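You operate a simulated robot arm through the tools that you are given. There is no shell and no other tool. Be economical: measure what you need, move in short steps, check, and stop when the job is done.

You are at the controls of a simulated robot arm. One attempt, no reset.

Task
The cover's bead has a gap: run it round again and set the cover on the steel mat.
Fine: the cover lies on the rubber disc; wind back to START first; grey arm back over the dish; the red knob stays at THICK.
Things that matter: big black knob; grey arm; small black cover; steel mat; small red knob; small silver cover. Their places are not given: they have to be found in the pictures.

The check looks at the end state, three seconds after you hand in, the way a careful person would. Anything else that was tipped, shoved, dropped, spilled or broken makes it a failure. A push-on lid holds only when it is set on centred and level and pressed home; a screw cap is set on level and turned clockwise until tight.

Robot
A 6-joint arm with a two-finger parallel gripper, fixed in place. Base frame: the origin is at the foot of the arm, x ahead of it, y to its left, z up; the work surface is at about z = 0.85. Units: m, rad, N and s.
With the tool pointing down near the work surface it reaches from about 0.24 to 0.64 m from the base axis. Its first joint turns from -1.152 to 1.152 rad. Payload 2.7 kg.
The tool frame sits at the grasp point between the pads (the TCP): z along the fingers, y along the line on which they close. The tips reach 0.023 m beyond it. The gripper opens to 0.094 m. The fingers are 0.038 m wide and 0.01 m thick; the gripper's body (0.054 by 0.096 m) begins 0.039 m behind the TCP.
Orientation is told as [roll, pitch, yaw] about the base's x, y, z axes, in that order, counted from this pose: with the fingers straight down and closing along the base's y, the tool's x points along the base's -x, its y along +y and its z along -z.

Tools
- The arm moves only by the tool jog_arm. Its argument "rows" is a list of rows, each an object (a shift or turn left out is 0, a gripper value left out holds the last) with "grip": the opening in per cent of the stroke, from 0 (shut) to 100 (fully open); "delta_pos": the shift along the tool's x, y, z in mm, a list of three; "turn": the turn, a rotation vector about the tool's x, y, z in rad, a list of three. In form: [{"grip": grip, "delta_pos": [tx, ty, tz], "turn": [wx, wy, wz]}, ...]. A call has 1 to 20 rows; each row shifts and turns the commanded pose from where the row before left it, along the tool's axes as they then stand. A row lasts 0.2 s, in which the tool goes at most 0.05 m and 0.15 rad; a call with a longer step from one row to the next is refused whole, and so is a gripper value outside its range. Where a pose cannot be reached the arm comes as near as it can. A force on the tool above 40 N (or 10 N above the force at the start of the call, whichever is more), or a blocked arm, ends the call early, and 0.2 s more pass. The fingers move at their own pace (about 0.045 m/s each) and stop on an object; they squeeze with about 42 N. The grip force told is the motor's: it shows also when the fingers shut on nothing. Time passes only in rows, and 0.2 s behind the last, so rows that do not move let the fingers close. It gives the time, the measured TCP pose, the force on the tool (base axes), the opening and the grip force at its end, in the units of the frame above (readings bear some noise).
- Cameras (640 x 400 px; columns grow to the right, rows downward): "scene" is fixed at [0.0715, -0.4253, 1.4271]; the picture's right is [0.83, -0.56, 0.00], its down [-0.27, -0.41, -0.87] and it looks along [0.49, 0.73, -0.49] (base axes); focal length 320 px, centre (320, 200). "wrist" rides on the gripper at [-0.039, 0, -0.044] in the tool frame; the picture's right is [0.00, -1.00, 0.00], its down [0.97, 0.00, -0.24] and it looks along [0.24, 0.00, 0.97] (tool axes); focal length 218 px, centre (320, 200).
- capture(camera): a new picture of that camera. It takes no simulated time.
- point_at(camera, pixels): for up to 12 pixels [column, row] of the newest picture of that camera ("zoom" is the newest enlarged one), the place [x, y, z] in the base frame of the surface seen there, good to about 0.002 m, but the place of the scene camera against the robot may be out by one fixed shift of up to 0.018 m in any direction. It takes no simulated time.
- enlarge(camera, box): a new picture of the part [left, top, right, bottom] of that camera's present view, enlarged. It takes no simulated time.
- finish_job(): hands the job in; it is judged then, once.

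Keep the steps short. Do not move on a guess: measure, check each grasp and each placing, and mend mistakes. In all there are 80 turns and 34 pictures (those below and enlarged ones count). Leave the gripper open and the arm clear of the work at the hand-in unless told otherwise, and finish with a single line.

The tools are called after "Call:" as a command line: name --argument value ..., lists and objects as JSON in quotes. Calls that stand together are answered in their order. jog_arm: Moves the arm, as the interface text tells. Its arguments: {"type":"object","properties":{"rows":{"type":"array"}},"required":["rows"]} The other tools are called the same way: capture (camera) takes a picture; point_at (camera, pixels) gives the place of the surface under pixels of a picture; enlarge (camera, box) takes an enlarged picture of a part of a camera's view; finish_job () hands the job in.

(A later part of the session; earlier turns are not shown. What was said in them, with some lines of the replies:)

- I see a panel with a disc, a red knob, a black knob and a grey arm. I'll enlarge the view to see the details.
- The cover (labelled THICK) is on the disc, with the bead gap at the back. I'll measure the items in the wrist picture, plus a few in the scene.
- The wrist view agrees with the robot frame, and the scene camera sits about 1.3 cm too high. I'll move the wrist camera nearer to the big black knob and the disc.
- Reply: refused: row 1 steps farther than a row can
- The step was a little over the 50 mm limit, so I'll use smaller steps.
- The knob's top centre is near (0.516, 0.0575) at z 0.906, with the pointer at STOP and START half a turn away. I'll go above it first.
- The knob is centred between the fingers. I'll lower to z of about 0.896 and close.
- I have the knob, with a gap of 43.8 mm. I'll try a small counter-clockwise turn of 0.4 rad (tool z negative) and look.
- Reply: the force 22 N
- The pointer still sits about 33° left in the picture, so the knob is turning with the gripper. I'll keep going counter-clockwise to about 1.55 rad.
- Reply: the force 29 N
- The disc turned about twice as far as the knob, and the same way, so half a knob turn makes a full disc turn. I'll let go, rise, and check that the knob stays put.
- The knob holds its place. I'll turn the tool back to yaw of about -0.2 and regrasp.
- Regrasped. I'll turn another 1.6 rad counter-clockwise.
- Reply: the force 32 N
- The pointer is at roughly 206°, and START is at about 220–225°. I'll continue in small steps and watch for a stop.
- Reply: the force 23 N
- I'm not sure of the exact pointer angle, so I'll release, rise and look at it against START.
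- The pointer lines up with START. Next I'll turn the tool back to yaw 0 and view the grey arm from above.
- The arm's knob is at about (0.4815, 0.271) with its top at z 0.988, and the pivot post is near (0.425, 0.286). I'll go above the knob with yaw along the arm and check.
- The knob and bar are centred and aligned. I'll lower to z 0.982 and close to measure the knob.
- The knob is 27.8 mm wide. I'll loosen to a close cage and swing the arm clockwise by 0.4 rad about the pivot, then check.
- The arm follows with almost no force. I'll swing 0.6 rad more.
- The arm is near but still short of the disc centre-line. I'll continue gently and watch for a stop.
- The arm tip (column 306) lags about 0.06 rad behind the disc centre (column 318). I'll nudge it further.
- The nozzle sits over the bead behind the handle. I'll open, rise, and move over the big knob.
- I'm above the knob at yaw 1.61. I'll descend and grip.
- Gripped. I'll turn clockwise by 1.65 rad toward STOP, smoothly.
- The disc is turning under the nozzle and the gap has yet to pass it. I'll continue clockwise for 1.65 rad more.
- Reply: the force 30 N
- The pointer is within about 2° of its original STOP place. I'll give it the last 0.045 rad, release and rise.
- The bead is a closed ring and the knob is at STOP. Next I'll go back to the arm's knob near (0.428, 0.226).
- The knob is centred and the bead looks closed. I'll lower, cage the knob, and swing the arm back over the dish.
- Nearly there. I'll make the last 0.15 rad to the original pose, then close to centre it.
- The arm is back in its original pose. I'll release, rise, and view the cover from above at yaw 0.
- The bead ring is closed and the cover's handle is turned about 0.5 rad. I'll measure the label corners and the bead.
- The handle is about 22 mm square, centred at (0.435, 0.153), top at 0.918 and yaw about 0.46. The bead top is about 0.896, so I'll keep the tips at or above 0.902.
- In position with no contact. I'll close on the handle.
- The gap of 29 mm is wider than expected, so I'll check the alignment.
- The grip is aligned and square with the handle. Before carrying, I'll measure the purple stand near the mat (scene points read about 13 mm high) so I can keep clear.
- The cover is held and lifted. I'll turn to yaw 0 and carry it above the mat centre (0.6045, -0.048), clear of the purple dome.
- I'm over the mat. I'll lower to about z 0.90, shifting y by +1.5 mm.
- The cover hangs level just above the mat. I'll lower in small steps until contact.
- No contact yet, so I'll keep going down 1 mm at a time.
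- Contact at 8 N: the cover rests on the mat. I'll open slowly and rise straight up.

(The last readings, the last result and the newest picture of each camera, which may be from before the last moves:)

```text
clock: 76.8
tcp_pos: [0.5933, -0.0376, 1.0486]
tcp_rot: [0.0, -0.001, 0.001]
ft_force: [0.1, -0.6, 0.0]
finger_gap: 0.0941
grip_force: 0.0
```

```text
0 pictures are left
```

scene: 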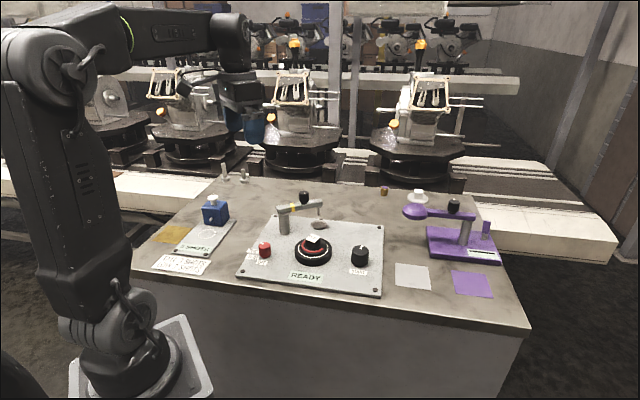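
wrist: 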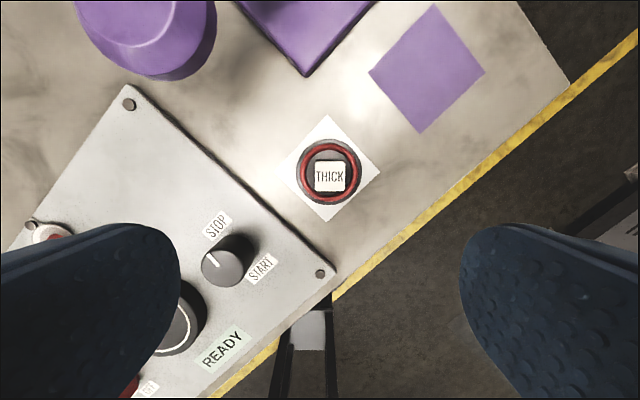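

The cover lies centred and level on the steel mat with a closed bead. The knob is at STOP and the gripper is open and clear, so I'm handing in.

Call:
finish_job

```text
The job is handed in.
```

The cover's bead is closed all the way round and the cover lies on the steel mat; the grey arm is back over the dish, the big black knob is at STOP, and the red knob was left at THICK.
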